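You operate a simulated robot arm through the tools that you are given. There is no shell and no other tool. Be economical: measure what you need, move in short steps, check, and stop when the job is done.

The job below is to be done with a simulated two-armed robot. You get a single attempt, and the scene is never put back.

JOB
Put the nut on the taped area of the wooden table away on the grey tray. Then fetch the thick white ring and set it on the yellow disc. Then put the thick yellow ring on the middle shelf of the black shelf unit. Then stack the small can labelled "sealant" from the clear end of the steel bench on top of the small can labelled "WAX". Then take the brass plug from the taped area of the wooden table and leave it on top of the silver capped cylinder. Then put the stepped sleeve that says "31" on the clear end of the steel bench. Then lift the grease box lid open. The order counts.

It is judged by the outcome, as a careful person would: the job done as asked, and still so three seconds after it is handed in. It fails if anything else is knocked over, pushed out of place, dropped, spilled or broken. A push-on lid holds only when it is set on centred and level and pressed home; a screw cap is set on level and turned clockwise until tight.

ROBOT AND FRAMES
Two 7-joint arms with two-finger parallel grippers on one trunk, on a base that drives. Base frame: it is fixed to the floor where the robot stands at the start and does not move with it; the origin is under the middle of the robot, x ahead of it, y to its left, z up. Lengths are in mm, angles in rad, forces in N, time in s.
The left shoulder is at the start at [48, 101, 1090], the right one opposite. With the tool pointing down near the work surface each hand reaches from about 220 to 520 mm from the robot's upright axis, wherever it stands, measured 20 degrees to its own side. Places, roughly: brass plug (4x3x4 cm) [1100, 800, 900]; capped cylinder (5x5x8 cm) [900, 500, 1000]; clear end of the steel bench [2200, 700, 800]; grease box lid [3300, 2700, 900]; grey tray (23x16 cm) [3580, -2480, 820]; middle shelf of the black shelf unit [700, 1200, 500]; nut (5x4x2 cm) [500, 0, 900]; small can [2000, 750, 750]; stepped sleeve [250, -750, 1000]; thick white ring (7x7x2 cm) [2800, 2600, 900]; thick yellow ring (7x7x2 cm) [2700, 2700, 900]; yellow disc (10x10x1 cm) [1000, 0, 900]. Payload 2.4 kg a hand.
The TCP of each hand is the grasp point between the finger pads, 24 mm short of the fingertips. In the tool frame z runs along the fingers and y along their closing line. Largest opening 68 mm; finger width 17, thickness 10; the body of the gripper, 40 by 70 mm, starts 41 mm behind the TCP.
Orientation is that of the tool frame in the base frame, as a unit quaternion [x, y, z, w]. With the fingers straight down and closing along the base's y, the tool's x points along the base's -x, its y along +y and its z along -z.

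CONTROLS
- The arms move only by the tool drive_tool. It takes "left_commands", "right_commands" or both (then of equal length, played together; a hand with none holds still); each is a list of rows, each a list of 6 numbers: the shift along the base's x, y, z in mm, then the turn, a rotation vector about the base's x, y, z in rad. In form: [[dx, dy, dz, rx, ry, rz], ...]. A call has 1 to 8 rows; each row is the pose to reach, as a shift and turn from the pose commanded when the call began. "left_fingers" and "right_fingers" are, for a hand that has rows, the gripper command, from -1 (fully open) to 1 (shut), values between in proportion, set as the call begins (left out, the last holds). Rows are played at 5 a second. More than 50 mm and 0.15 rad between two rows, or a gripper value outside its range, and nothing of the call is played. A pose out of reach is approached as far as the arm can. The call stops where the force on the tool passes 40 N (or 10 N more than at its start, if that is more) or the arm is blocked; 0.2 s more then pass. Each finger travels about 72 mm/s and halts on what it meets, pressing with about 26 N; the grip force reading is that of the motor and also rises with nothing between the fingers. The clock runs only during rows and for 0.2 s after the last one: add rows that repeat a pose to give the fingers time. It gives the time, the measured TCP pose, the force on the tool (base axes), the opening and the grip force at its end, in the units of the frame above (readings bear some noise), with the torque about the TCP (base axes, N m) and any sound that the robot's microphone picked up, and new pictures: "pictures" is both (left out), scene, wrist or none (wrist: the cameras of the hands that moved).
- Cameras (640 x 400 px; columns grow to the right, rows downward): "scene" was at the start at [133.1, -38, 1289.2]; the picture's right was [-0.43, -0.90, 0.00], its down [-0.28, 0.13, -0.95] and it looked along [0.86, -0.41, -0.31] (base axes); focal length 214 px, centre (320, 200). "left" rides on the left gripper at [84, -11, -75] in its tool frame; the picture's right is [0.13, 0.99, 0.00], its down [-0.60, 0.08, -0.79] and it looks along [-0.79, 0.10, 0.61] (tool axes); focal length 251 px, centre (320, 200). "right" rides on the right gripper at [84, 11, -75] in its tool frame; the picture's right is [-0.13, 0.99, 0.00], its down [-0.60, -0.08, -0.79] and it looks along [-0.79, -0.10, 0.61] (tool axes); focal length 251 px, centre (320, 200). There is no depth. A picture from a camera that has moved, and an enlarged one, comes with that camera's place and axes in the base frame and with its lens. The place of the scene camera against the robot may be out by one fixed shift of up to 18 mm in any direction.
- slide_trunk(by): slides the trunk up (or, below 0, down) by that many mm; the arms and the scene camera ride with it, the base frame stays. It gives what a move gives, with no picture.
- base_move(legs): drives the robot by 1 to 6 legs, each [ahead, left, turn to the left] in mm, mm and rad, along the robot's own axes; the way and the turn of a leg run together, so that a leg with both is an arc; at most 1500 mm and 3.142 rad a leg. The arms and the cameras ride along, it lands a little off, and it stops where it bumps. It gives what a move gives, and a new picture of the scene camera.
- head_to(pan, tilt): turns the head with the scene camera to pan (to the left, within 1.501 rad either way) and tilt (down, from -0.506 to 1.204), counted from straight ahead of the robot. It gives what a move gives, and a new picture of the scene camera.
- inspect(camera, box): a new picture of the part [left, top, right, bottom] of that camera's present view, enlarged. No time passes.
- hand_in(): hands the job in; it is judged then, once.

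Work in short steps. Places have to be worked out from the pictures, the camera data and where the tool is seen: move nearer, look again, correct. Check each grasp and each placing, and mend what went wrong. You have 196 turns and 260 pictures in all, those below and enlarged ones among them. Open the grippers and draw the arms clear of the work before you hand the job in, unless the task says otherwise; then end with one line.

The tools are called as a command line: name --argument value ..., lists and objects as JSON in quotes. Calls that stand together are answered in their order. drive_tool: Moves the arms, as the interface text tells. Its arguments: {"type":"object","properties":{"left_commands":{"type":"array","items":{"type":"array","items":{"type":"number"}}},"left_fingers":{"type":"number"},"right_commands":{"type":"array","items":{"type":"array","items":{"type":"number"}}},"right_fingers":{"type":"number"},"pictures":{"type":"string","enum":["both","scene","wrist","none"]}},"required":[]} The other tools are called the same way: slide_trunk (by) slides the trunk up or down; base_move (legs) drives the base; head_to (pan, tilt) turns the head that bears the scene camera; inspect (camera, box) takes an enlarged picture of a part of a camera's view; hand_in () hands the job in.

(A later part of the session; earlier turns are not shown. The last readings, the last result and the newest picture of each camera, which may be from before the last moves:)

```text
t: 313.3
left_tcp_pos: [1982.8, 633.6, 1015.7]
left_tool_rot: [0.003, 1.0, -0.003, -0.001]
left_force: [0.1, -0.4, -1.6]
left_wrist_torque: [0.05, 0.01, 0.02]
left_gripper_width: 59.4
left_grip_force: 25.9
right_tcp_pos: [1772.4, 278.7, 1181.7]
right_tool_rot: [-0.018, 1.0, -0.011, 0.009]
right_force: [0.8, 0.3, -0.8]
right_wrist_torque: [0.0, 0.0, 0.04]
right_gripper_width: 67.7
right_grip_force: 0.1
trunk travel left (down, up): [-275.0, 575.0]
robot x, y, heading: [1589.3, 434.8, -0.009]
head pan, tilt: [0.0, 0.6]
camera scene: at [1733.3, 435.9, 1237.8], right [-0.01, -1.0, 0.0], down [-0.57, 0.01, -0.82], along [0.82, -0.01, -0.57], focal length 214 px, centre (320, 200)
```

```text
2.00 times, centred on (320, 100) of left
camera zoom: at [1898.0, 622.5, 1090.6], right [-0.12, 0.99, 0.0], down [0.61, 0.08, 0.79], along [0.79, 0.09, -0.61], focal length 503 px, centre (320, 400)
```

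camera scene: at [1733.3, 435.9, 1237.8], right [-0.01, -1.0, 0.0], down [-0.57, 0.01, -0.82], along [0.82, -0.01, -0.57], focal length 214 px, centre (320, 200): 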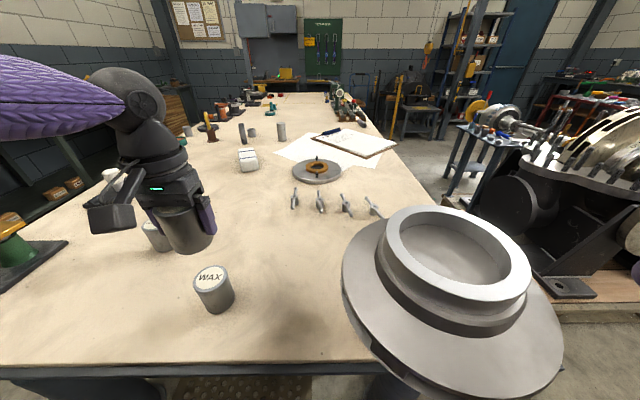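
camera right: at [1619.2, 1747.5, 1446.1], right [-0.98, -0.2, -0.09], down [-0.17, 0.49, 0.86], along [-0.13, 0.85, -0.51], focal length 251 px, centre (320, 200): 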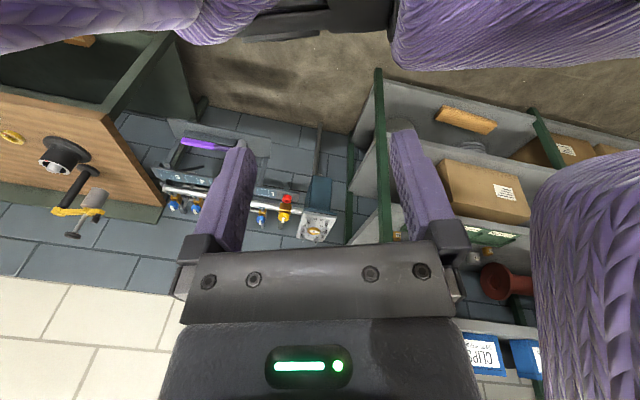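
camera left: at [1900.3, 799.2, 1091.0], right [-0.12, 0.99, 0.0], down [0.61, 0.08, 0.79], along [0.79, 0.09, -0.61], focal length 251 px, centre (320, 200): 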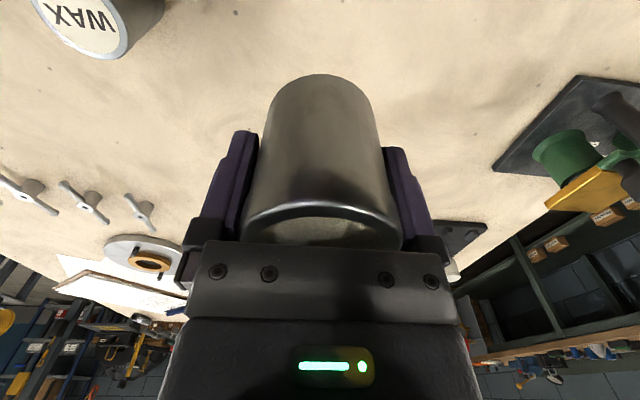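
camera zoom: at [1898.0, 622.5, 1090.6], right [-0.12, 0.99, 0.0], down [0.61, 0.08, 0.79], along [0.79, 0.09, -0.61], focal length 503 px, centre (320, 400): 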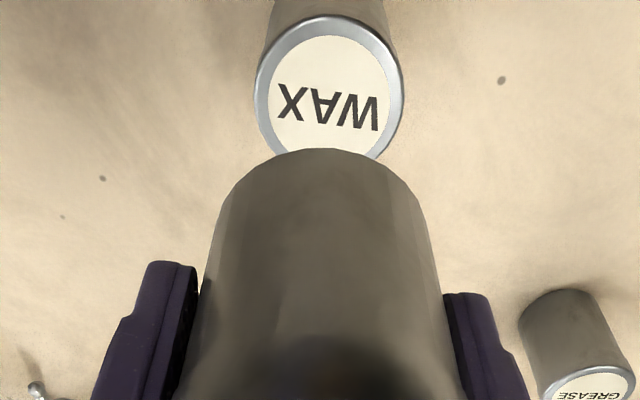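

WAX is at ≈[1980, 634]; shift −2 and lower to z≈950, then check.

drive_tool --left_commands '[[-2, 0, -25, 0, 0, 0], [-2, 0, -50, 0, 0, 0], [-2, 0, -62, 0, 0, 0], [-2, 0, -62, 0, 0, 0]]' --pictures "wrist"

inspect --camera "scene" --box '[130, 170, 290, 330]'

```text
t: 314.3
left_tcp_pos: [1981.5, 633.5, 948.8]
left_tool_rot: [0.004, 1.0, -0.003, 0.0]
left_force: [0.2, -0.5, -2.3]
left_wrist_torque: [-0.01, 0.03, -0.03]
left_gripper_width: 59.1
left_grip_force: 26.1
right_tcp_pos: [1773.5, 278.5, 1180.2]
right_tool_rot: [-0.017, 1.0, -0.011, 0.01]
right_force: [0.2, 0.3, 0.1]
right_wrist_torque: [0.01, -0.01, 0.03]
right_gripper_width: 68.1
right_grip_force: 0.1
trunk travel left (down, up): [-275.0, 575.0]
robot x, y, heading: [1589.7, 435.1, -0.012]
head pan, tilt: [0.0, 0.6]
camera left: at [1896.6, 622.7, 1025.6], right [-0.12, 0.99, -0.01], down [0.61, 0.08, 0.79], along [0.79, 0.09, -0.61], focal length 251 px, centre (320, 200)
```

left: 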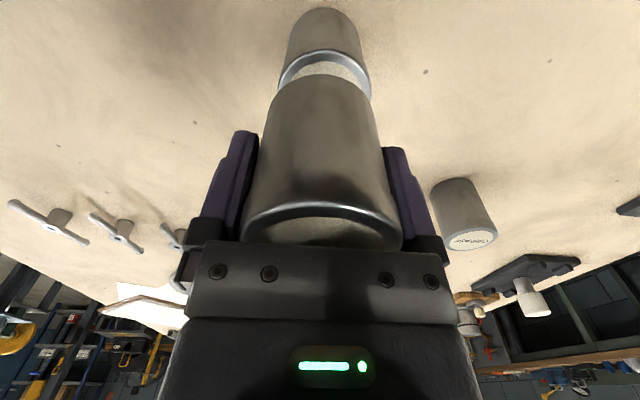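

```text
2.50 times, centred on (210, 250) of scene
camera zoom: at [1733.3, 436.5, 1237.8], right [-0.01, -1.0, 0.0], down [-0.57, 0.01, -0.82], along [0.82, -0.01, -0.57], focal length 536 px, centre (595, 75)
```

zoom: 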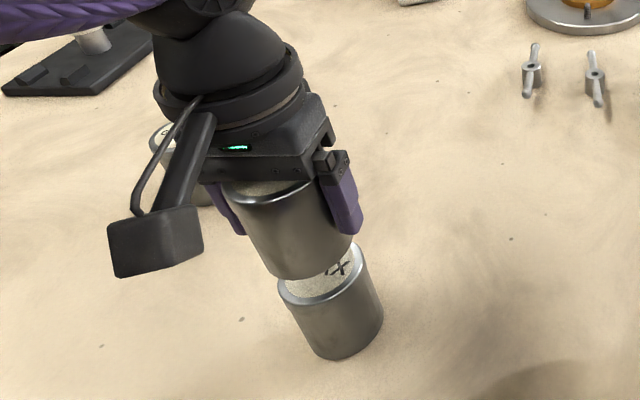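

About 30 mm remain; lateral and fore-aft alignment look right. Lower quickly 20 then creep to contact.

drive_tool --left_commands '[[0, 0, -12, 0, 0, 0], [0, 0, -20, 0, 0, 0], [0, 0, -20, 0, 0, 0]]' --pictures "none"

inspect --camera "left" --box '[240, 0, 400, 110]'

inspect --camera "scene" --box '[170, 210, 260, 330]'

```text
t: 315.1
left_tcp_pos: [1981.1, 635.7, 930.6]
left_tool_rot: [0.004, 1.0, -0.003, -0.001]
left_force: [0.4, 0.4, -2.2]
left_wrist_torque: [-0.04, -0.02, -0.01]
left_gripper_width: 59.5
left_grip_force: 25.9
right_tcp_pos: [1773.1, 278.7, 1178.4]
right_tool_rot: [-0.018, 1.0, -0.01, 0.009]
right_force: [1.1, 0.6, -0.3]
right_wrist_torque: [0.0, 0.02, 0.01]
right_gripper_width: 68.1
right_grip_force: 0.0
trunk travel left (down, up): [-275.0, 575.0]
robot x, y, heading: [1592.7, 437.1, -0.007]
head pan, tilt: [0.0, 0.6]
```

```text
3.64 times, centred on (320, 55) of left
camera zoom: at [1897.0, 623.5, 1005.8], right [-0.12, 0.99, -0.01], down [0.61, 0.08, 0.79], along [0.79, 0.09, -0.61], focal length 914 px, centre (320, 727)
```

zoom: 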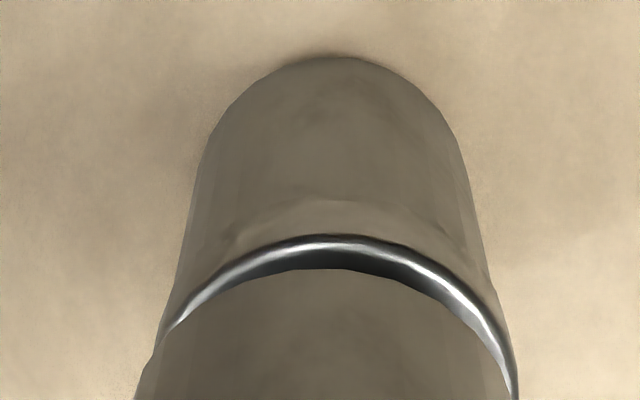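

```text
3.33 times, centred on (215, 270) of scene
camera zoom: at [1733.4, 436.5, 1237.8], right [-0.01, -1.0, 0.0], down [-0.57, 0.01, -0.82], along [0.82, -0.01, -0.57], focal length 715 px, centre (670, -33)
```

zoom: 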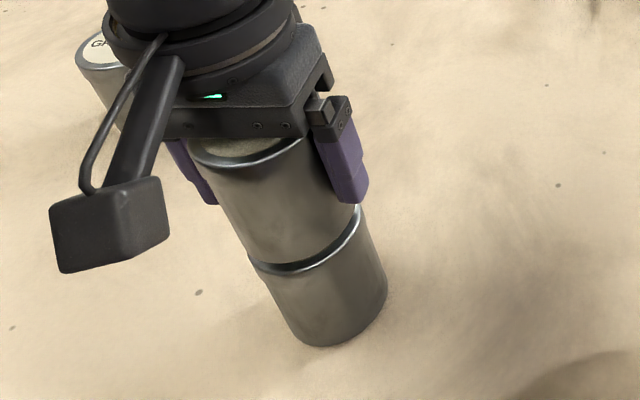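

Nearly touching; shift +1.5 in y and creep down to contact.

drive_tool --left_commands '[[0, 1.5, -1, 0, 0, 0], [0, 1.5, -3, 0, 0, 0], [0, 1.5, -5, 0, 0, 0], [0, 1.5, -7, 0, 0, 0], [0, 1.5, -9, 0, 0, 0], [0, 1.5, -11, 0, 0, 0], [0, 1.5, -13, 0, 0, 0], [0, 1.5, -15, 0, 0, 0]]' --pictures "none"

inspect --camera "scene" --box '[170, 210, 260, 330]'

```text
t: 316.9
left_tcp_pos: [1980.2, 635.6, 914.3]
left_tool_rot: [0.004, 1.0, -0.003, 0.002]
left_force: [0.5, 2.8, 23.9]
left_wrist_torque: [0.05, -0.05, -0.03]
left_gripper_width: 59.4
left_grip_force: 25.8
right_tcp_pos: [1770.6, 278.2, 1178.5]
right_tool_rot: [-0.017, 1.0, -0.011, 0.008]
right_force: [0.5, -0.2, 0.7]
right_wrist_torque: [-0.05, -0.01, 0.03]
right_gripper_width: 68.2
right_grip_force: 0.1
trunk travel left (down, up): [-275.0, 575.0]
robot x, y, heading: [1591.2, 433.2, -0.012]
head pan, tilt: [0.0, 0.6]
```

```text
3.33 times, centred on (215, 270) of scene
camera zoom: at [1731.9, 436.0, 1238.1], right [-0.01, -1.0, 0.0], down [-0.56, 0.01, -0.83], along [0.83, -0.01, -0.56], focal length 715 px, centre (670, -33)
```

zoom: 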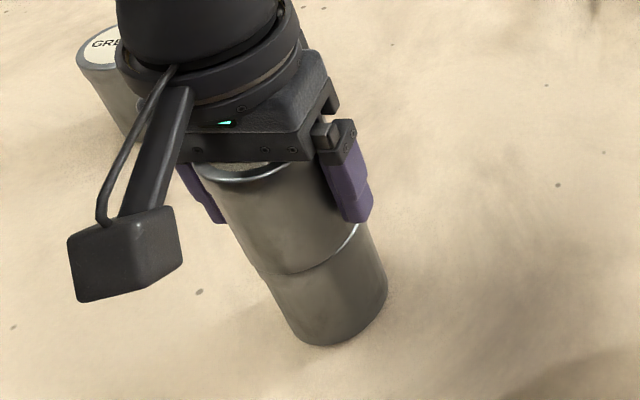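

Stacked with ~24 N contact and well aligned. Ease up 1 mm, open, then rise straight up.

drive_tool --left_commands '[[0, 0, 1.5, 0, 0, 0], [0, 0, 1.5, 0, 0, 0]]' --pictures "none"

drive_tool --left_commands '[[0, 0, 0, 0, 0, 0], [0, 0, 0, 0, 0, 0], [0, 0, 0, 0, 0, 0]]' --left_fingers -1 --pictures "none"

drive_tool --left_commands '[[0, 0, 10, 0, 0, 0], [0, 0, 25, 0, 0, 0], [0, 0, 45, 0, 0, 0], [0, 0, 75, 0, 0, 0], [0, 0, 115, 0, 0, 0], [0, 0, 155, 0, 0, 0]]' --pictures "both"

```text
t: 317.5
left_tcp_pos: [1979.9, 634.2, 914.7]
left_tool_rot: [0.004, 1.0, -0.002, -0.002]
left_force: [-0.5, -1.7, 4.7]
left_wrist_torque: [-0.13, -0.13, -0.03]
left_gripper_width: 59.3
left_grip_force: 25.8
right_tcp_pos: [1773.2, 278.9, 1179.0]
right_tool_rot: [-0.018, 1.0, -0.01, 0.009]
right_force: [0.8, 0.5, -0.2]
right_wrist_torque: [0.03, -0.02, -0.02]
right_gripper_width: 68.0
right_grip_force: 0.0
trunk travel left (down, up): [-275.0, 575.0]
robot x, y, heading: [1589.4, 437.3, -0.009]
head pan, tilt: [0.0, 0.6]
```

```text
t: 318.3
left_tcp_pos: [1980.8, 634.9, 915.5]
left_tool_rot: [0.004, 1.0, -0.002, -0.002]
left_force: [-0.3, 0.1, -0.4]
left_wrist_torque: [0.01, 0.0, 0.03]
left_gripper_width: 68.3
left_grip_force: 0.1
right_tcp_pos: [1773.3, 279.8, 1178.4]
right_tool_rot: [-0.017, 1.0, -0.01, 0.009]
right_force: [-0.4, -0.4, 0.2]
right_wrist_torque: [-0.01, -0.01, 0.0]
right_gripper_width: 68.1
right_grip_force: 0.1
trunk travel left (down, up): [-275.0, 575.0]
robot x, y, heading: [1588.5, 438.8, -0.012]
head pan, tilt: [0.0, 0.6]
```

```text
t: 319.7
left_tcp_pos: [1981.7, 635.4, 1071.8]
left_tool_rot: [0.004, 1.0, -0.003, -0.001]
left_force: [-0.1, -0.4, 0.5]
left_wrist_torque: [-0.05, -0.04, 0.02]
left_gripper_width: 68.0
left_grip_force: 0.0
right_tcp_pos: [1774.1, 279.4, 1179.3]
right_tool_rot: [-0.017, 1.0, -0.009, 0.008]
right_force: [0.0, 0.0, -0.3]
right_wrist_torque: [0.01, 0.0, -0.02]
right_gripper_width: 68.2
right_grip_force: 0.1
trunk travel left (down, up): [-275.0, 575.0]
robot x, y, heading: [1590.3, 434.8, -0.015]
head pan, tilt: [0.0, 0.6]
camera scene: at [1733.2, 436.4, 1237.9], right [-0.01, -1.0, 0.0], down [-0.57, 0.01, -0.82], along [0.82, -0.01, -0.57], focal length 214 px, centre (320, 200)
camera left: at [1897.2, 623.7, 1147.5], right [-0.12, 0.99, -0.01], down [0.61, 0.08, 0.79], along [0.79, 0.09, -0.61], focal length 251 px, centre (320, 200)
```

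scene: 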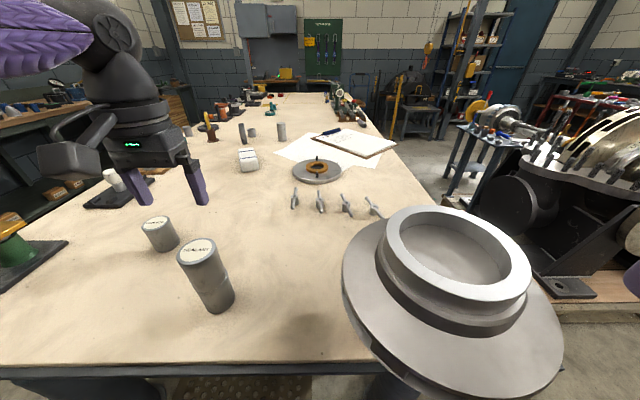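
left: 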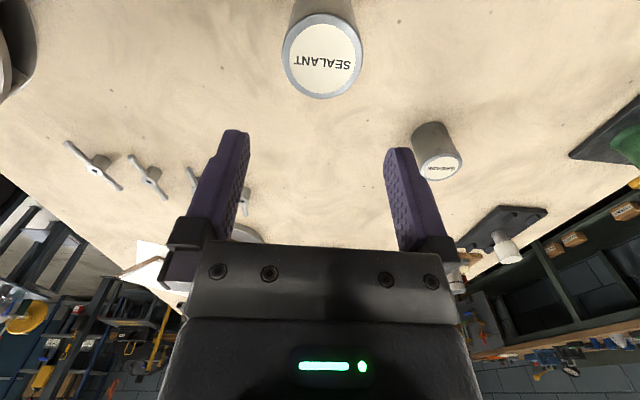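

SEALANT stands on WAX. Next the brass plug: tuck the arm, go out north to turn around, and come back along the aisle facing the wood table near the plug.

drive_tool --left_commands '[[-35, 8, 10, 0, 0, 0], [-75, 18, 20, 0, 0, 0], [-115, 30, 30, 0, 0, 0], [-150, 45, 40, 0, 0, 0]]' --pictures "none"

base_move --legs '[[-40, 0, 0], [0, 1490, 0], [0, 0, 1.57], [0, 0, 1.58], [0, 920, 0], [70, 0, 0]]'

head_to --pan 0.3 --tilt 0.7

```text
t: 320.7
left_tcp_pos: [1829.6, 678.4, 1112.1]
left_tool_rot: [0.005, 1.0, -0.003, -0.001]
left_force: [0.0, -0.9, -0.8]
left_wrist_torque: [0.0, 0.01, -0.03]
left_gripper_width: 68.2
left_grip_force: 0.2
right_tcp_pos: [1773.8, 279.1, 1179.1]
right_tool_rot: [-0.017, 1.0, -0.01, 0.009]
right_force: [0.0, -0.9, 0.1]
right_wrist_torque: [0.0, 0.03, -0.04]
right_gripper_width: 68.0
right_grip_force: 0.2
trunk travel left (down, up): [-275.0, 575.0]
robot x, y, heading: [1591.0, 435.5, -0.009]
head pan, tilt: [0.0, 0.6]
```

```text
t: 341.1
left_tcp_pos: [1211.4, 758.3, 1112.4]
left_tool_rot: [1.0, -0.025, -0.001, -0.002]
left_force: [-0.5, -0.2, -0.9]
left_wrist_torque: [0.02, 0.01, -0.02]
left_gripper_width: 68.1
left_grip_force: 0.1
right_tcp_pos: [1284.4, 1154.7, 1178.7]
right_tool_rot: [1.0, -0.003, -0.008, -0.009]
right_force: [-0.4, -0.6, 0.0]
right_wrist_torque: [0.02, 0.04, 0.02]
right_gripper_width: 67.9
right_grip_force: 0.1
trunk travel left (down, up): [-275.0, 575.0]
robot x, y, heading: [1461.1, 989.3, 3.088]
head pan, tilt: [0.0, 0.6]
camera scene: at [1321.0, 1008.0, 1237.0], right [0.05, 1.0, -0.01], down [0.56, -0.04, -0.83], along [-0.82, 0.04, -0.56], focal length 214 px, centre (320, 200)
```

scene: 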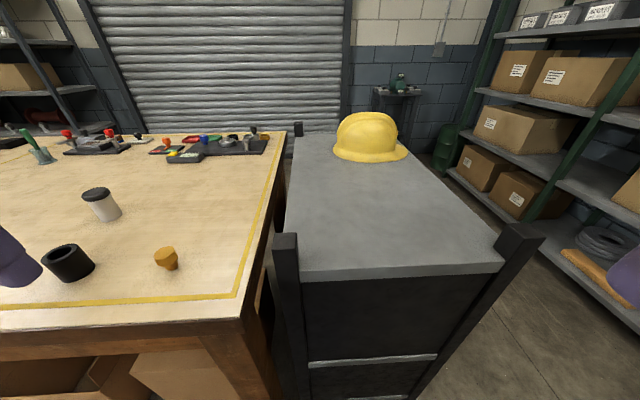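

```text
t: 341.9
left_tcp_pos: [1210.0, 750.7, 1108.6]
left_tool_rot: [1.0, -0.024, -0.001, -0.006]
left_force: [-1.1, -0.5, 0.0]
left_wrist_torque: [-0.01, 0.02, 0.01]
left_gripper_width: 68.1
left_grip_force: 0.2
right_tcp_pos: [1283.6, 1146.5, 1176.8]
right_tool_rot: [1.0, -0.003, -0.008, -0.013]
right_force: [0.7, -0.5, -0.1]
right_wrist_torque: [0.03, -0.02, 0.0]
right_gripper_width: 67.9
right_grip_force: 0.0
trunk travel left (down, up): [-275.0, 575.0]
robot x, y, heading: [1457.2, 987.5, 3.094]
head pan, tilt: [0.3, 0.7]
camera scene: at [1326.3, 982.7, 1228.6], right [-0.25, 0.97, -0.01], down [0.62, 0.15, -0.77], along [-0.74, -0.19, -0.64], focal length 214 px, centre (320, 200)
```

scene: 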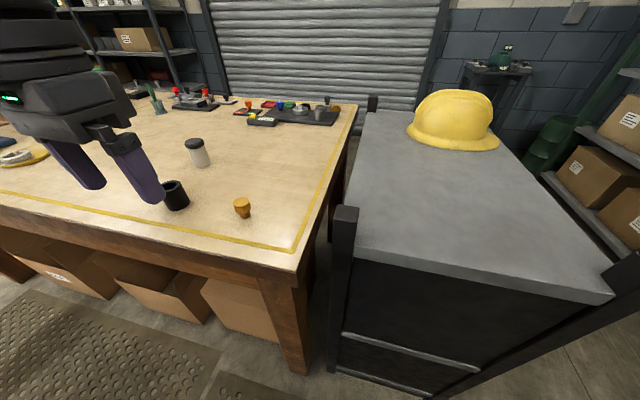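

Plug sits at roughly [1041, 740]. Adjust base slightly (ahead 25, left 35) and bring the hand over it.

base_move --legs '[[25, 30, 0.05]]'

drive_tool --left_commands '[[-35, 8, -15, 0, 0, 0], [-70, 15, -30, 0, 0, 0], [-100, 22, -50, 0, 0, 0], [-125, 28, -75, 0, 0, 0], [-135, 30, -100, 0, 0, 0], [-135, 30, -100, 0, 0, 0]]' --pictures "wrist"

```text
t: 342.8
left_tcp_pos: [1195.0, 710.8, 1107.8]
left_tool_rot: [1.0, 0.0, 0.003, -0.007]
left_force: [0.5, 0.6, 0.3]
left_wrist_torque: [-0.01, -0.02, 0.02]
left_gripper_width: 67.9
left_grip_force: 0.1
right_tcp_pos: [1249.0, 1107.5, 1174.8]
right_tool_rot: [1.0, 0.023, -0.007, -0.014]
right_force: [-0.6, -1.1, 0.1]
right_wrist_torque: [0.03, -0.02, -0.01]
right_gripper_width: 68.1
right_grip_force: 0.1
trunk travel left (down, up): [-275.0, 575.0]
robot x, y, heading: [1434.0, 960.6, 3.145]
head pan, tilt: [0.3, 0.7]
camera scene: at [1299.1, 962.1, 1227.0], right [-0.29, 0.96, -0.02], down [0.62, 0.17, -0.77], along [-0.73, -0.24, -0.64], focal length 214 px, centre (320, 200)
```

scene: 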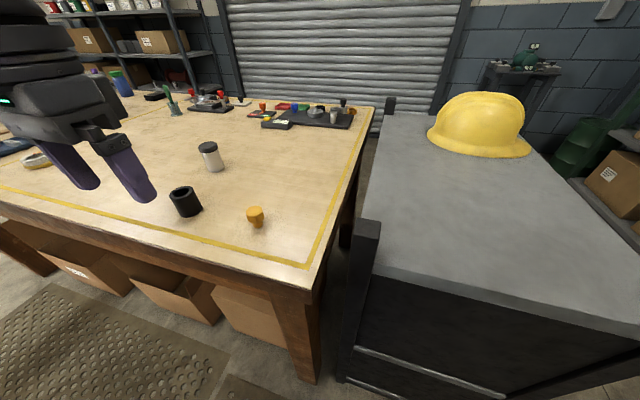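

```text
t: 344.2
left_tcp_pos: [1062.3, 719.5, 999.2]
left_tool_rot: [1.0, 0.0, 0.003, -0.016]
left_force: [0.1, 0.6, 0.0]
left_wrist_torque: [-0.03, -0.03, 0.02]
left_gripper_width: 67.7
left_grip_force: 0.0
right_tcp_pos: [1249.3, 1085.1, 1175.5]
right_tool_rot: [0.999, 0.024, -0.007, -0.023]
right_force: [0.1, -1.3, -0.5]
right_wrist_torque: [-0.01, -0.01, -0.03]
right_gripper_width: 67.8
right_grip_force: 0.1
trunk travel left (down, up): [-275.0, 575.0]
robot x, y, heading: [1438.3, 957.8, 3.143]
head pan, tilt: [0.3, 0.7]
camera left: at [1145.6, 727.0, 1075.7], right [0.13, -0.99, -0.03], down [-0.61, -0.1, 0.79], along [-0.78, -0.08, -0.62], focal length 251 px, centre (320, 200)
```

left: 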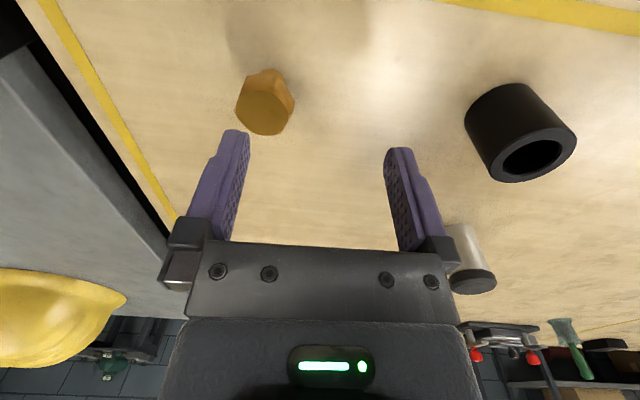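

inspect --camera "left" --box '[210, 50, 320, 150]'

```text
4.00 times, centred on (265, 100) of left
camera zoom: at [1145.6, 727.0, 1075.7], right [0.13, -0.99, -0.03], down [-0.61, -0.1, 0.79], along [-0.78, -0.08, -0.62], focal length 1006 px, centre (540, 600)
```

zoom: 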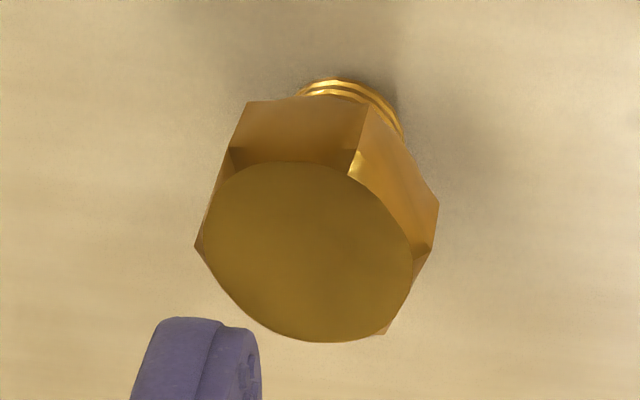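

The plug stands head-up on its thread; hex flats need a −0.46 turn. Move above it with that turn and level the tool.

drive_tool --left_commands '[[-1, 12, 0, -0.016, 0.003, -0.14], [-2, 24, 0, -0.032, 0.006, -0.28], [-3, 32, -5, -0.032, 0.006, -0.42], [-4, 34, -10, -0.032, 0.006, -0.457], [-4, 34, -15, -0.032, 0.006, -0.457]]' --pictures "wrist"

inspect --camera "left" --box '[220, 60, 420, 200]'

```text
t: 345.4
left_tcp_pos: [1056.3, 752.2, 985.5]
left_tool_rot: [0.974, -0.227, 0.005, 0.001]
left_force: [0.0, 0.0, -1.3]
left_wrist_torque: [0.01, 0.03, -0.02]
left_gripper_width: 67.9
left_grip_force: 0.0
right_tcp_pos: [1249.7, 1085.8, 1174.6]
right_tool_rot: [0.999, 0.024, -0.007, -0.024]
right_force: [0.9, -0.6, -0.7]
right_wrist_torque: [-0.03, 0.0, 0.04]
right_gripper_width: 68.0
right_grip_force: 0.1
trunk travel left (down, up): [-275.0, 575.0]
robot x, y, heading: [1431.8, 962.5, 3.137]
head pan, tilt: [0.3, 0.7]
camera left: at [1136.8, 724.9, 1060.6], right [-0.32, -0.95, 0.0], down [-0.58, 0.2, 0.79], along [-0.75, 0.25, -0.62], focal length 251 px, centre (320, 200)
```

left: 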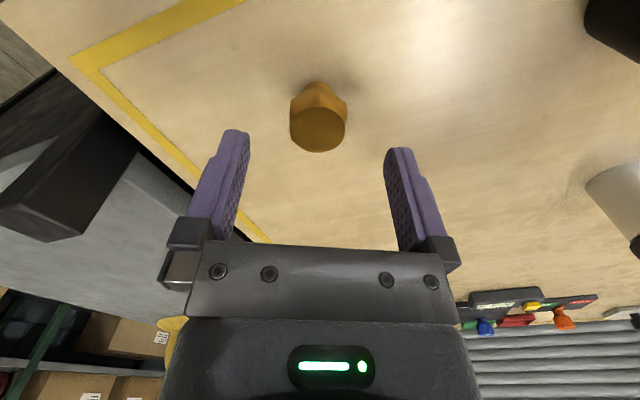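

```text
2.86 times, centred on (320, 130) of left
camera zoom: at [1136.8, 724.9, 1060.6], right [-0.32, -0.95, 0.0], down [-0.58, 0.2, 0.79], along [-0.75, 0.25, -0.62], focal length 718 px, centre (320, 400)
```

zoom: 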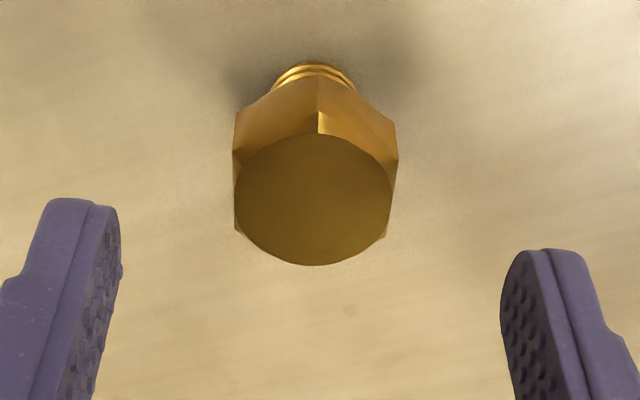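

Flats now face the fingers, nearly centred. Descend to z≈938 and close.

drive_tool --left_commands '[[2, -1, -15, 0, 0, 0], [3, -1, -30, 0, 0, 0], [3, -1, -42, 0, 0, 0], [3, -1, -47, 0, 0, 0], [3, -1, -47, 0, 0, 0]]' --pictures "none"

drive_tool --left_commands '[[0, 0, 0, 0, 0, 0], [0, 0, 0, 0, 0, 0], [0, 0, 0, 0, 0, 0], [0, 0, 0, 0, 0, 0]]' --left_fingers 1 --pictures "wrist"

```text
t: 346.6
left_tcp_pos: [1059.8, 751.9, 937.8]
left_tool_rot: [0.974, -0.227, 0.004, 0.001]
left_force: [-0.3, -1.4, 0.0]
left_wrist_torque: [0.0, 0.01, -0.01]
left_gripper_width: 68.1
left_grip_force: 0.1
right_tcp_pos: [1248.9, 1085.5, 1175.9]
right_tool_rot: [0.999, 0.023, -0.007, -0.024]
right_force: [-0.1, 0.1, 0.7]
right_wrist_torque: [0.02, -0.05, 0.02]
right_gripper_width: 68.1
right_grip_force: 0.2
trunk travel left (down, up): [-275.0, 575.0]
robot x, y, heading: [1432.6, 963.0, 3.14]
head pan, tilt: [0.3, 0.7]
```

```text
t: 347.6
left_tcp_pos: [1059.6, 752.7, 938.4]
left_tool_rot: [0.974, -0.226, 0.003, 0.002]
left_force: [0.1, 0.2, 1.0]
left_wrist_torque: [0.01, -0.05, 0.03]
left_gripper_width: 29.6
left_grip_force: 25.9
right_tcp_pos: [1250.9, 1085.4, 1174.8]
right_tool_rot: [0.999, 0.023, -0.007, -0.024]
right_force: [-0.6, -0.1, -0.1]
right_wrist_torque: [-0.01, 0.03, 0.05]
right_gripper_width: 67.8
right_grip_force: 0.0
trunk travel left (down, up): [-275.0, 575.0]
robot x, y, heading: [1435.2, 959.9, 3.142]
head pan, tilt: [0.3, 0.7]
camera left: at [1138.7, 723.6, 1013.5], right [-0.32, -0.95, 0.0], down [-0.58, 0.2, 0.79], along [-0.75, 0.25, -0.61], focal length 251 px, centre (320, 200)
```

left: 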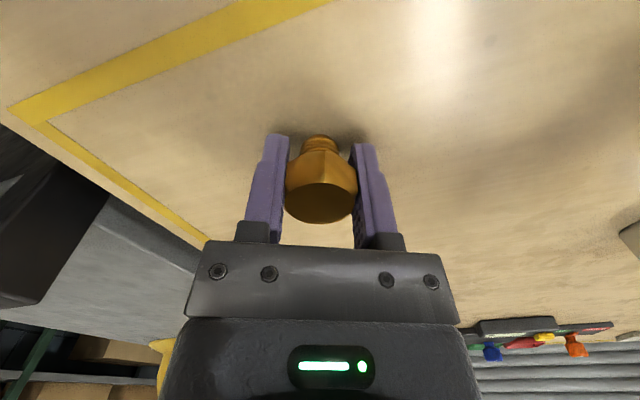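

Plug gripped (30 mm). Lift to z≈1090 and move the base left to face the capped cylinder.

drive_tool --left_commands '[[0, 0, 30, 0, 0, 0], [0, 0, 75, 0, 0, 0], [0, 0, 120, 0, 0, 0], [0, 0, 155, 0, 0, 0]]' --pictures "none"

base_move --legs '[[0, 240, 0], [40, 0, 0]]'

inspect --camera "left" --box '[0, 0, 640, 400]'

```text
t: 348.6
left_tcp_pos: [1057.0, 750.0, 1093.0]
left_tool_rot: [0.974, -0.226, 0.004, 0.001]
left_force: [0.3, -0.3, -1.7]
left_wrist_torque: [0.0, 0.01, 0.04]
left_gripper_width: 29.5
left_grip_force: 25.8
right_tcp_pos: [1248.7, 1086.9, 1175.1]
right_tool_rot: [0.999, 0.023, -0.007, -0.023]
right_force: [-0.5, -0.3, -0.2]
right_wrist_torque: [-0.01, 0.0, -0.02]
right_gripper_width: 68.0
right_grip_force: 0.0
trunk travel left (down, up): [-275.0, 575.0]
robot x, y, heading: [1431.3, 959.2, 3.141]
head pan, tilt: [0.3, 0.7]
```

```text
t: 350.9
left_tcp_pos: [1014.9, 503.4, 1090.8]
left_tool_rot: [0.974, -0.226, 0.004, 0.0]
left_force: [0.1, -0.2, -1.9]
left_wrist_torque: [-0.03, -0.01, -0.01]
left_gripper_width: 29.6
left_grip_force: 25.9
right_tcp_pos: [1208.6, 838.6, 1177.7]
right_tool_rot: [0.999, 0.024, -0.008, -0.023]
right_force: [0.1, 0.8, -0.9]
right_wrist_torque: [-0.03, 0.0, 0.0]
right_gripper_width: 67.9
right_grip_force: 0.0
trunk travel left (down, up): [-275.0, 575.0]
robot x, y, heading: [1393.2, 715.0, -3.138]
head pan, tilt: [0.3, 0.7]
camera scene: at [1258.9, 691.7, 1229.1], right [-0.3, 0.96, 0.0], down [0.62, 0.19, -0.76], along [-0.73, -0.23, -0.64], focal length 214 px, centre (320, 200)
```

scene: 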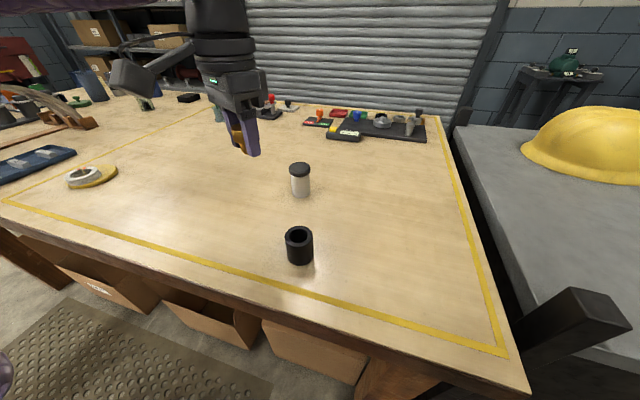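

```text
1.00 times, centred on (320, 200) of left (not enlarged: the box is as wide or as high as the picture)
camera zoom: at [1095.2, 474.4, 1167.7], right [-0.32, -0.95, 0.0], down [-0.58, 0.2, 0.79], along [-0.75, 0.25, -0.61], focal length 251 px, centre (320, 200)
```

zoom: 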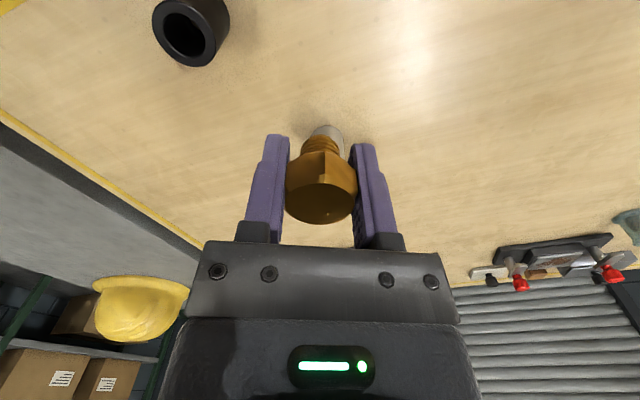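

No lean here. The cylinder is ahead, behind the plug in view. Move the hand forward/up to look at it: toward [930, 533], z≈1115.

drive_tool --left_commands '[[-25, 10, 10, 0, 0, 0], [-50, 20, 20, 0, 0, 0], [-75, 28, 25, 0, 0, 0], [-85, 30, 25, 0, 0, 0], [-85, 30, 25, 0, 0, 0]]' --pictures "wrist"

inspect --camera "scene" --box '[220, 80, 380, 220]'

```text
t: 352.1
left_tcp_pos: [982.3, 515.3, 1103.0]
left_tool_rot: [0.974, -0.226, 0.004, 0.0]
left_force: [-0.4, 0.4, -2.7]
left_wrist_torque: [0.0, 0.03, 0.02]
left_gripper_width: 29.5
left_grip_force: 26.1
left hand out of reach, approached as far as the arm can: row 2, 3, 4, 5
right_tcp_pos: [1208.7, 838.6, 1173.6]
right_tool_rot: [0.999, 0.023, -0.007, -0.024]
right_force: [0.4, -0.2, -0.1]
right_wrist_torque: [-0.02, 0.02, 0.03]
right_gripper_width: 68.0
right_grip_force: 0.1
trunk travel left (down, up): [-275.0, 575.0]
robot x, y, heading: [1393.0, 711.0, -3.139]
head pan, tilt: [0.3, 0.7]
camera left: at [1062.5, 486.0, 1177.7], right [-0.32, -0.95, 0.0], down [-0.58, 0.2, 0.79], along [-0.75, 0.25, -0.61], focal length 251 px, centre (320, 200)
```

left: 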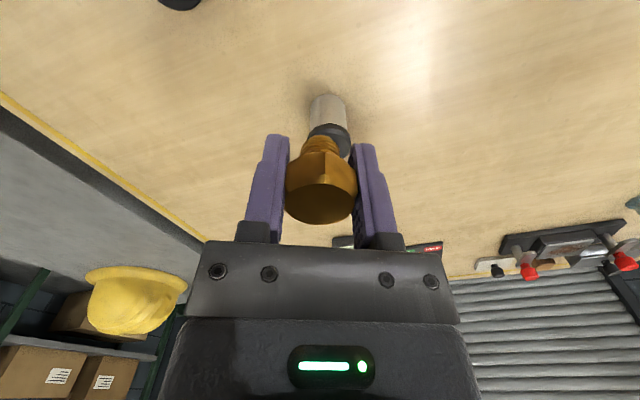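

```text
2.86 times, centred on (300, 150) of scene
camera zoom: at [1259.4, 691.6, 1229.2], right [-0.3, 0.96, 0.0], down [0.62, 0.19, -0.76], along [-0.73, -0.23, -0.64], focal length 613 px, centre (377, 343)
```

zoom: 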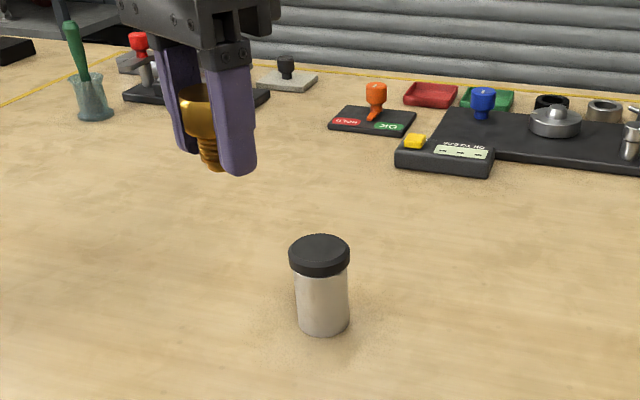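

The arm won't extend straight ahead that far; it reaches better to its side. I'll reposition: robot at y≈540, turned 0.7 right, so the cylinder is ~40° to the left.

base_move --legs '[[-60, 0, 0], [0, 170, 0], [0, 0, -0.7], [38, 32, 0]]'

head_to --pan 0.7 --tilt 0.7

```text
t: 356.5
left_tcp_pos: [958.9, 659.9, 1101.4]
left_tool_rot: [0.836, -0.549, 0.003, 0.0]
left_force: [-0.3, -0.6, -1.5]
left_wrist_torque: [-0.05, 0.01, -0.01]
left_gripper_width: 29.2
left_grip_force: 25.6
right_tcp_pos: [1341.9, 760.3, 1173.6]
right_tool_rot: [0.946, -0.323, 0.001, -0.026]
right_force: [-0.6, -0.9, -0.3]
right_wrist_torque: [-0.01, -0.02, -0.01]
right_gripper_width: 68.2
right_grip_force: 0.1
trunk travel left (down, up): [-275.0, 575.0]
robot x, y, heading: [1403.7, 549.4, 2.434]
head pan, tilt: [0.3, 0.7]
camera scene: at [1282.8, 616.5, 1229.1], right [0.4, 0.92, 0.0], down [0.59, -0.26, -0.76], along [-0.7, 0.3, -0.64], focal length 214 px, centre (320, 200)
```

scene: 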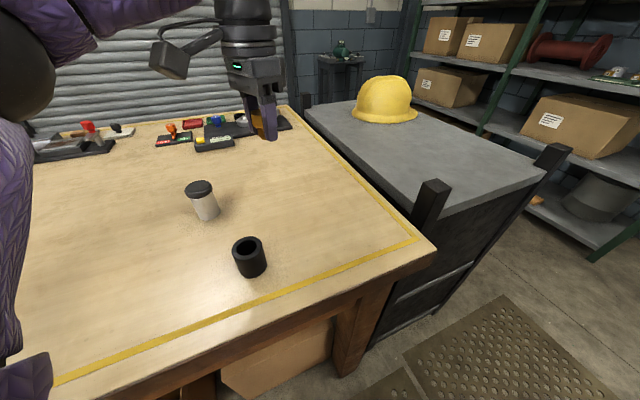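

```text
t: 357.4
left_tcp_pos: [959.9, 660.9, 1098.4]
left_tool_rot: [0.835, -0.55, 0.004, 0.002]
left_force: [0.6, -0.4, -1.5]
left_wrist_torque: [0.0, 0.02, 0.0]
left_gripper_width: 29.5
left_grip_force: 26.3
right_tcp_pos: [1340.8, 760.6, 1170.7]
right_tool_rot: [0.946, -0.324, 0.002, -0.024]
right_force: [0.0, -0.2, 0.1]
right_wrist_torque: [0.04, -0.03, 0.01]
right_gripper_width: 68.1
right_grip_force: 0.1
trunk travel left (down, up): [-275.0, 575.0]
robot x, y, heading: [1399.5, 548.1, 2.44]
head pan, tilt: [0.7, 0.7]
camera scene: at [1276.4, 583.6, 1229.2], right [0.01, 1.0, 0.0], down [0.64, -0.01, -0.76], along [-0.76, 0.01, -0.64], focal length 214 px, centre (320, 200)
```

scene: 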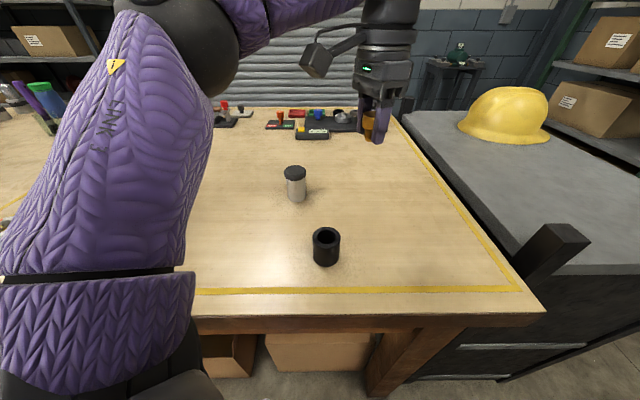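

Now move the hand toward the cylinder at ≈[900, 536].

drive_tool --left_commands '[[-12, -30, 5, 0, 0, 0], [-25, -60, 5, 0, 0, 0], [-40, -90, 5, 0, 0, 0], [-50, -115, 5, 0, 0, 0], [-55, -125, 0, 0, 0, 0], [-55, -125, 0, 0, 0, 0]]' --pictures "both"

```text
t: 358.8
left_tcp_pos: [905.0, 535.8, 1097.4]
left_tool_rot: [0.836, -0.549, 0.003, 0.001]
left_force: [1.0, 0.4, -2.1]
left_wrist_torque: [0.03, 0.0, -0.02]
left_gripper_width: 29.8
left_grip_force: 25.7
right_tcp_pos: [1340.9, 760.5, 1170.1]
right_tool_rot: [0.946, -0.324, 0.001, -0.025]
right_force: [-0.3, 0.8, -0.1]
right_wrist_torque: [0.01, -0.02, -0.01]
right_gripper_width: 67.9
right_grip_force: 0.0
trunk travel left (down, up): [-275.0, 575.0]
robot x, y, heading: [1404.1, 546.5, 2.434]
head pan, tilt: [0.7, 0.7]
camera scene: at [1276.3, 583.4, 1229.2], right [0.01, 1.0, 0.0], down [0.64, -0.01, -0.76], along [-0.76, 0.01, -0.64], focal length 214 px, centre (320, 200)
camera left: at [946.7, 461.3, 1173.2], right [-0.86, -0.51, 0.0], down [-0.31, 0.53, 0.79], along [-0.4, 0.68, -0.61], focal length 251 px, centre (320, 200)
```

scene: 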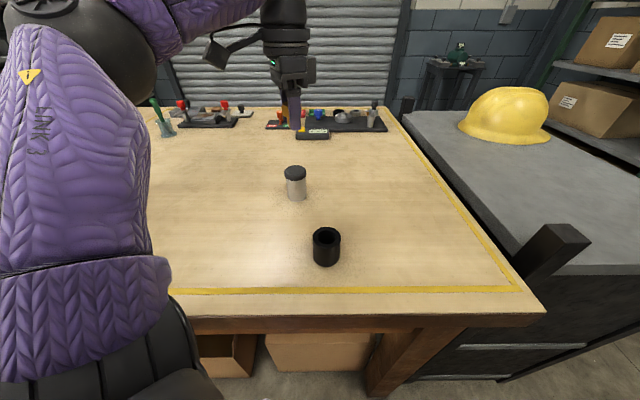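
left: 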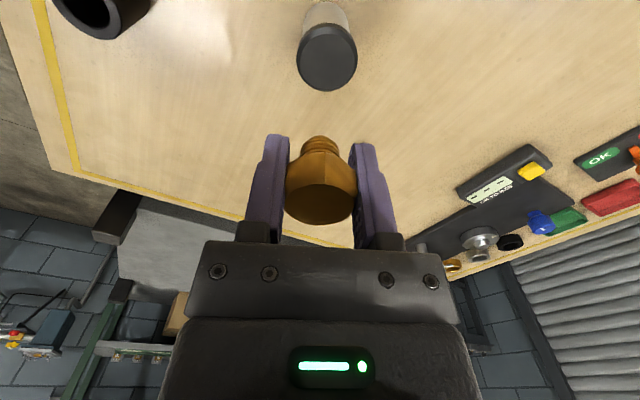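

Reached. Cap centre ≈[900, 531]; adjust (−5, −5) and lower 40 for a better triangulation.

drive_tool --left_commands '[[-3, -3, -15, 0, 0, 0], [-5, -5, -30, 0, 0, 0], [-5, -5, -42, 0, 0, 0], [-5, -5, -42, 0, 0, 0]]' --pictures "none"

inspect --camera "left" --box '[220, 0, 420, 140]'

```text
t: 359.8
left_tcp_pos: [899.7, 531.1, 1055.2]
left_tool_rot: [0.836, -0.548, 0.004, 0.001]
left_force: [-0.4, 0.9, -2.0]
left_wrist_torque: [0.01, 0.01, 0.04]
left_gripper_width: 29.7
left_grip_force: 25.7
right_tcp_pos: [1340.7, 759.9, 1169.5]
right_tool_rot: [0.946, -0.325, 0.001, -0.024]
right_force: [-0.4, 0.1, -0.2]
right_wrist_torque: [-0.01, -0.02, 0.03]
right_gripper_width: 68.1
right_grip_force: 0.1
trunk travel left (down, up): [-275.0, 575.0]
robot x, y, heading: [1401.6, 546.6, 2.434]
head pan, tilt: [0.7, 0.7]
```

```text
2.86 times, centred on (320, 70) of left
camera zoom: at [942.3, 457.5, 1131.2], right [-0.86, -0.51, 0.0], down [-0.31, 0.53, 0.79], along [-0.4, 0.68, -0.61], focal length 718 px, centre (320, 571)
```

zoom: 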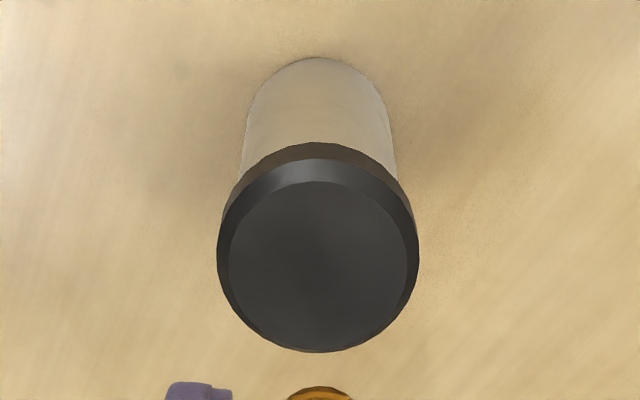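

Cap top ≈979 at [900, 531], right under the plug. Lower 35, check, then creep.

drive_tool --left_commands '[[0, 0, -15, 0, 0, 0], [0, 0, -30, 0, 0, 0], [0, 0, -36, 0, 0, 0], [0, 0, -36, 0, 0, 0]]' --pictures "none"

inspect --camera "left" --box '[220, 40, 420, 200]'

inspect --camera "scene" --box '[250, 100, 350, 210]'

```text
t: 360.8
left_tcp_pos: [899.3, 529.9, 1021.6]
left_tool_rot: [0.836, -0.549, 0.003, 0.001]
left_force: [0.9, 0.7, -2.2]
left_wrist_torque: [0.0, -0.04, 0.0]
left_gripper_width: 29.8
left_grip_force: 26.1
right_tcp_pos: [1341.8, 760.0, 1169.9]
right_tool_rot: [0.946, -0.324, 0.001, -0.025]
right_force: [0.1, 0.6, -0.3]
right_wrist_torque: [0.02, -0.02, 0.01]
right_gripper_width: 68.1
right_grip_force: 0.1
trunk travel left (down, up): [-275.0, 575.0]
robot x, y, heading: [1399.3, 547.6, 2.435]
head pan, tilt: [0.7, 0.7]
```

```text
2.50 times, centred on (320, 120) of left
camera zoom: at [942.7, 457.1, 1097.4], right [-0.86, -0.51, 0.0], down [-0.32, 0.53, 0.79], along [-0.4, 0.68, -0.61], focal length 629 px, centre (320, 400)
```

zoom: 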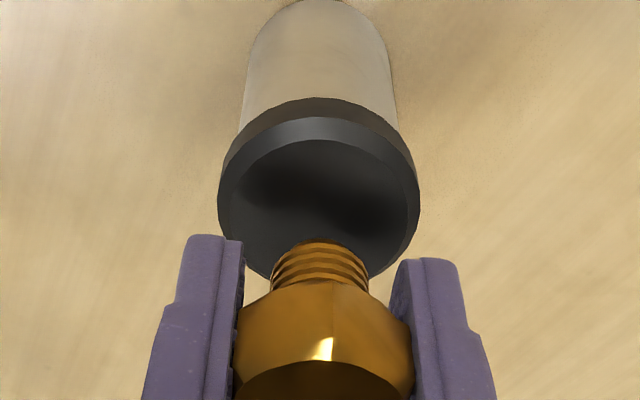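

```text
3.64 times, centred on (300, 155) of scene
camera zoom: at [1276.3, 583.4, 1229.2], right [0.01, 1.0, 0.0], down [0.64, -0.01, -0.76], along [-0.76, 0.01, -0.64], focal length 780 px, centre (393, 364)
```

zoom: 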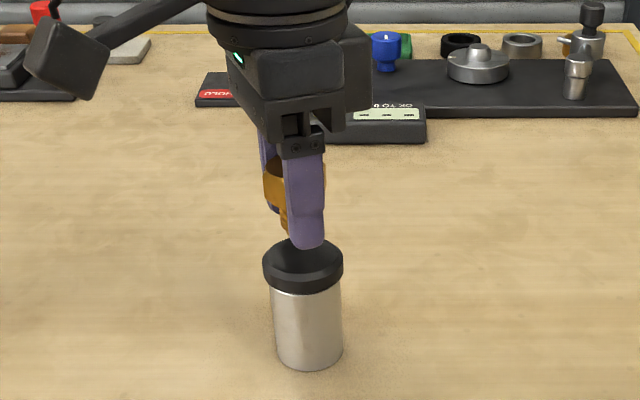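

Fingers will clear the cap by ~5 mm. Shift slightly (+1, −2) and creep down to contact.

drive_tool --left_commands '[[1, -2, -3, 0, 0, 0], [1, -2, -6, 0, 0, 0], [1, -2, -8, 0, 0, 0], [1, -2, -10, 0, 0, 0], [1, -2, -12, 0, 0, 0], [1, -2, -14, 0, 0, 0], [1, -2, -16, 0, 0, 0], [1, -2, -17, 0, 0, 0]]' --pictures "none"

inspect --camera "left" --box '[220, 40, 420, 200]'

```text
t: 362.6
left_tcp_pos: [900.1, 529.3, 1007.0]
left_tool_rot: [0.836, -0.549, -0.006, 0.002]
left_force: [3.7, 2.5, 10.2]
left_wrist_torque: [0.11, -0.43, -0.04]
left_gripper_width: 29.4
left_grip_force: 25.5
right_tcp_pos: [1345.1, 758.3, 1166.2]
right_tool_rot: [0.946, -0.323, -0.001, -0.025]
right_force: [-0.4, 0.0, 0.8]
right_wrist_torque: [0.07, 0.01, -0.01]
right_gripper_width: 67.9
right_grip_force: 0.0
trunk travel left (down, up): [-275.0, 575.0]
robot x, y, heading: [1402.0, 540.4, 2.437]
head pan, tilt: [0.7, 0.7]
stopped in row 8 (left hand): the force on the tool passed its limit at 43 N (the readings are from after the stop); the commanded pose is now the measured one
```

```text
2.50 times, centred on (320, 120) of left
camera zoom: at [945.8, 454.8, 1079.9], right [-0.86, -0.51, 0.01], down [-0.3, 0.52, 0.8], along [-0.41, 0.68, -0.6], focal length 629 px, centre (320, 400)
```

zoom: 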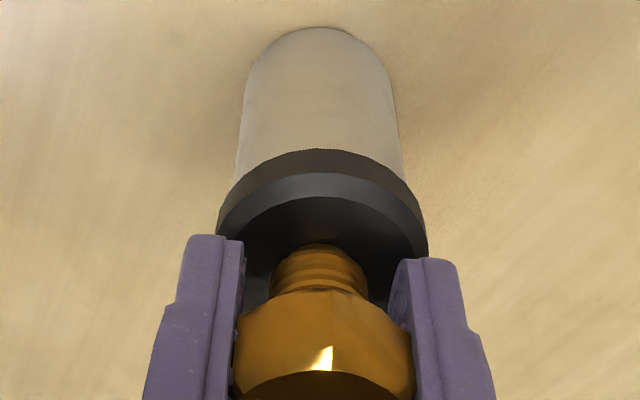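

Centred (equal ~10 mm margins) and in contact. Ease up 1 mm and open.

drive_tool --left_commands '[[0, 0, 1, 0, 0, 0], [0, 0, 1, 0, 0, 0]]' --pictures "none"

drive_tool --left_commands '[[0, 0, 0, 0, 0, 0], [0, 0, 0, 0, 0, 0], [0, 0, 0, 0, 0, 0]]' --left_fingers -0.6 --pictures "wrist"

```text
t: 363.2
left_tcp_pos: [902.0, 529.0, 1004.1]
left_tool_rot: [0.836, -0.549, -0.001, 0.002]
left_force: [4.5, -5.2, 25.5]
left_wrist_torque: [0.0, -0.27, -0.08]
left_gripper_width: 29.8
left_grip_force: 26.0
right_tcp_pos: [1342.7, 760.9, 1166.9]
right_tool_rot: [0.946, -0.324, 0.0, -0.025]
right_force: [-0.4, -0.2, -0.2]
right_wrist_torque: [0.0, -0.01, 0.0]
right_gripper_width: 67.9
right_grip_force: 0.0
trunk travel left (down, up): [-275.0, 575.0]
robot x, y, heading: [1400.2, 547.2, 2.434]
head pan, tilt: [0.7, 0.7]
```

```text
t: 364.0
left_tcp_pos: [900.8, 530.3, 1003.7]
left_tool_rot: [0.836, -0.549, -0.001, 0.002]
left_force: [0.6, -1.3, 15.5]
left_wrist_torque: [0.17, -0.42, -0.03]
left_gripper_width: 55.1
left_grip_force: 0.3
right_tcp_pos: [1342.0, 759.9, 1166.1]
right_tool_rot: [0.946, -0.324, 0.001, -0.024]
right_force: [-0.4, 0.8, -0.5]
right_wrist_torque: [0.0, 0.02, 0.01]
right_gripper_width: 68.1
right_grip_force: 0.1
trunk travel left (down, up): [-275.0, 575.0]
robot x, y, heading: [1400.9, 544.5, 2.429]
head pan, tilt: [0.7, 0.7]
camera left: at [944.1, 456.2, 1078.3], right [-0.86, -0.51, 0.0], down [-0.31, 0.52, 0.79], along [-0.41, 0.68, -0.61], focal length 251 px, centre (320, 200)
```

left: 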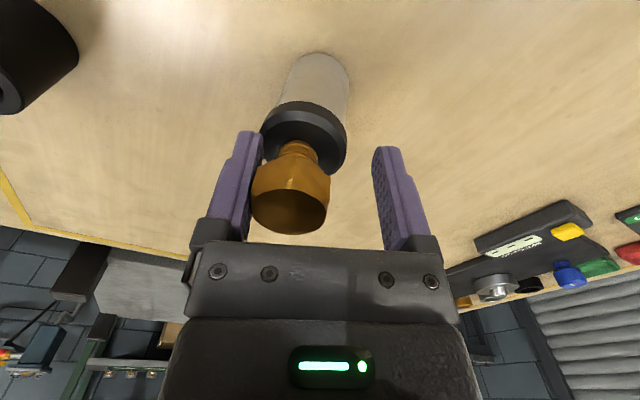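

The assembly looks tipped toward one finger. Zoom in before doing anything.

inspect --camera "left" --box '[200, 40, 440, 250]'

inspect --camera "scene" --box '[250, 100, 350, 210]'

```text
1.90 times, centred on (320, 145) of left
camera zoom: at [944.1, 456.2, 1078.3], right [-0.86, -0.51, 0.0], down [-0.31, 0.52, 0.79], along [-0.41, 0.68, -0.61], focal length 479 px, centre (320, 305)
```

zoom: 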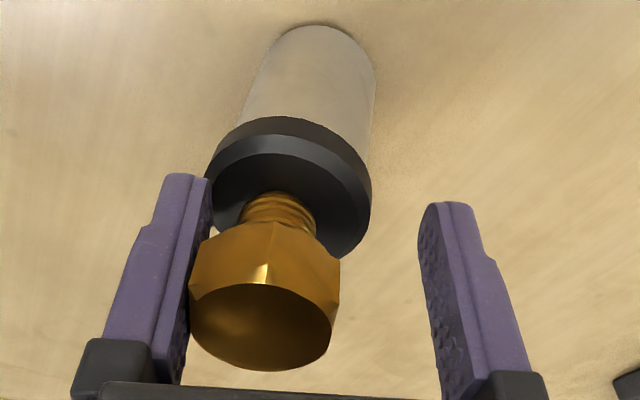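

```text
3.64 times, centred on (300, 155) of scene
camera zoom: at [1277.7, 583.3, 1229.3], right [0.01, 1.0, 0.0], down [0.64, 0.0, -0.77], along [-0.77, 0.01, -0.64], focal length 780 px, centre (393, 364)
```

zoom: 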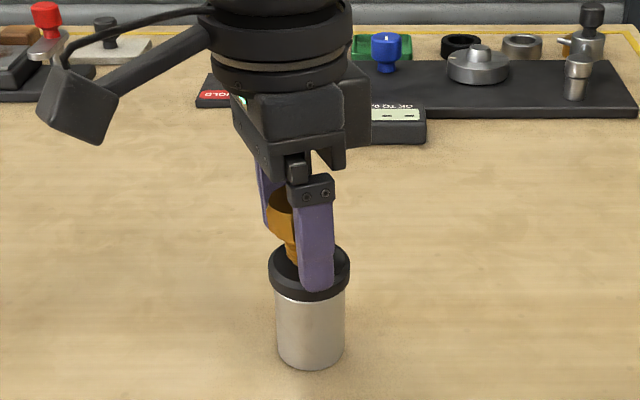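

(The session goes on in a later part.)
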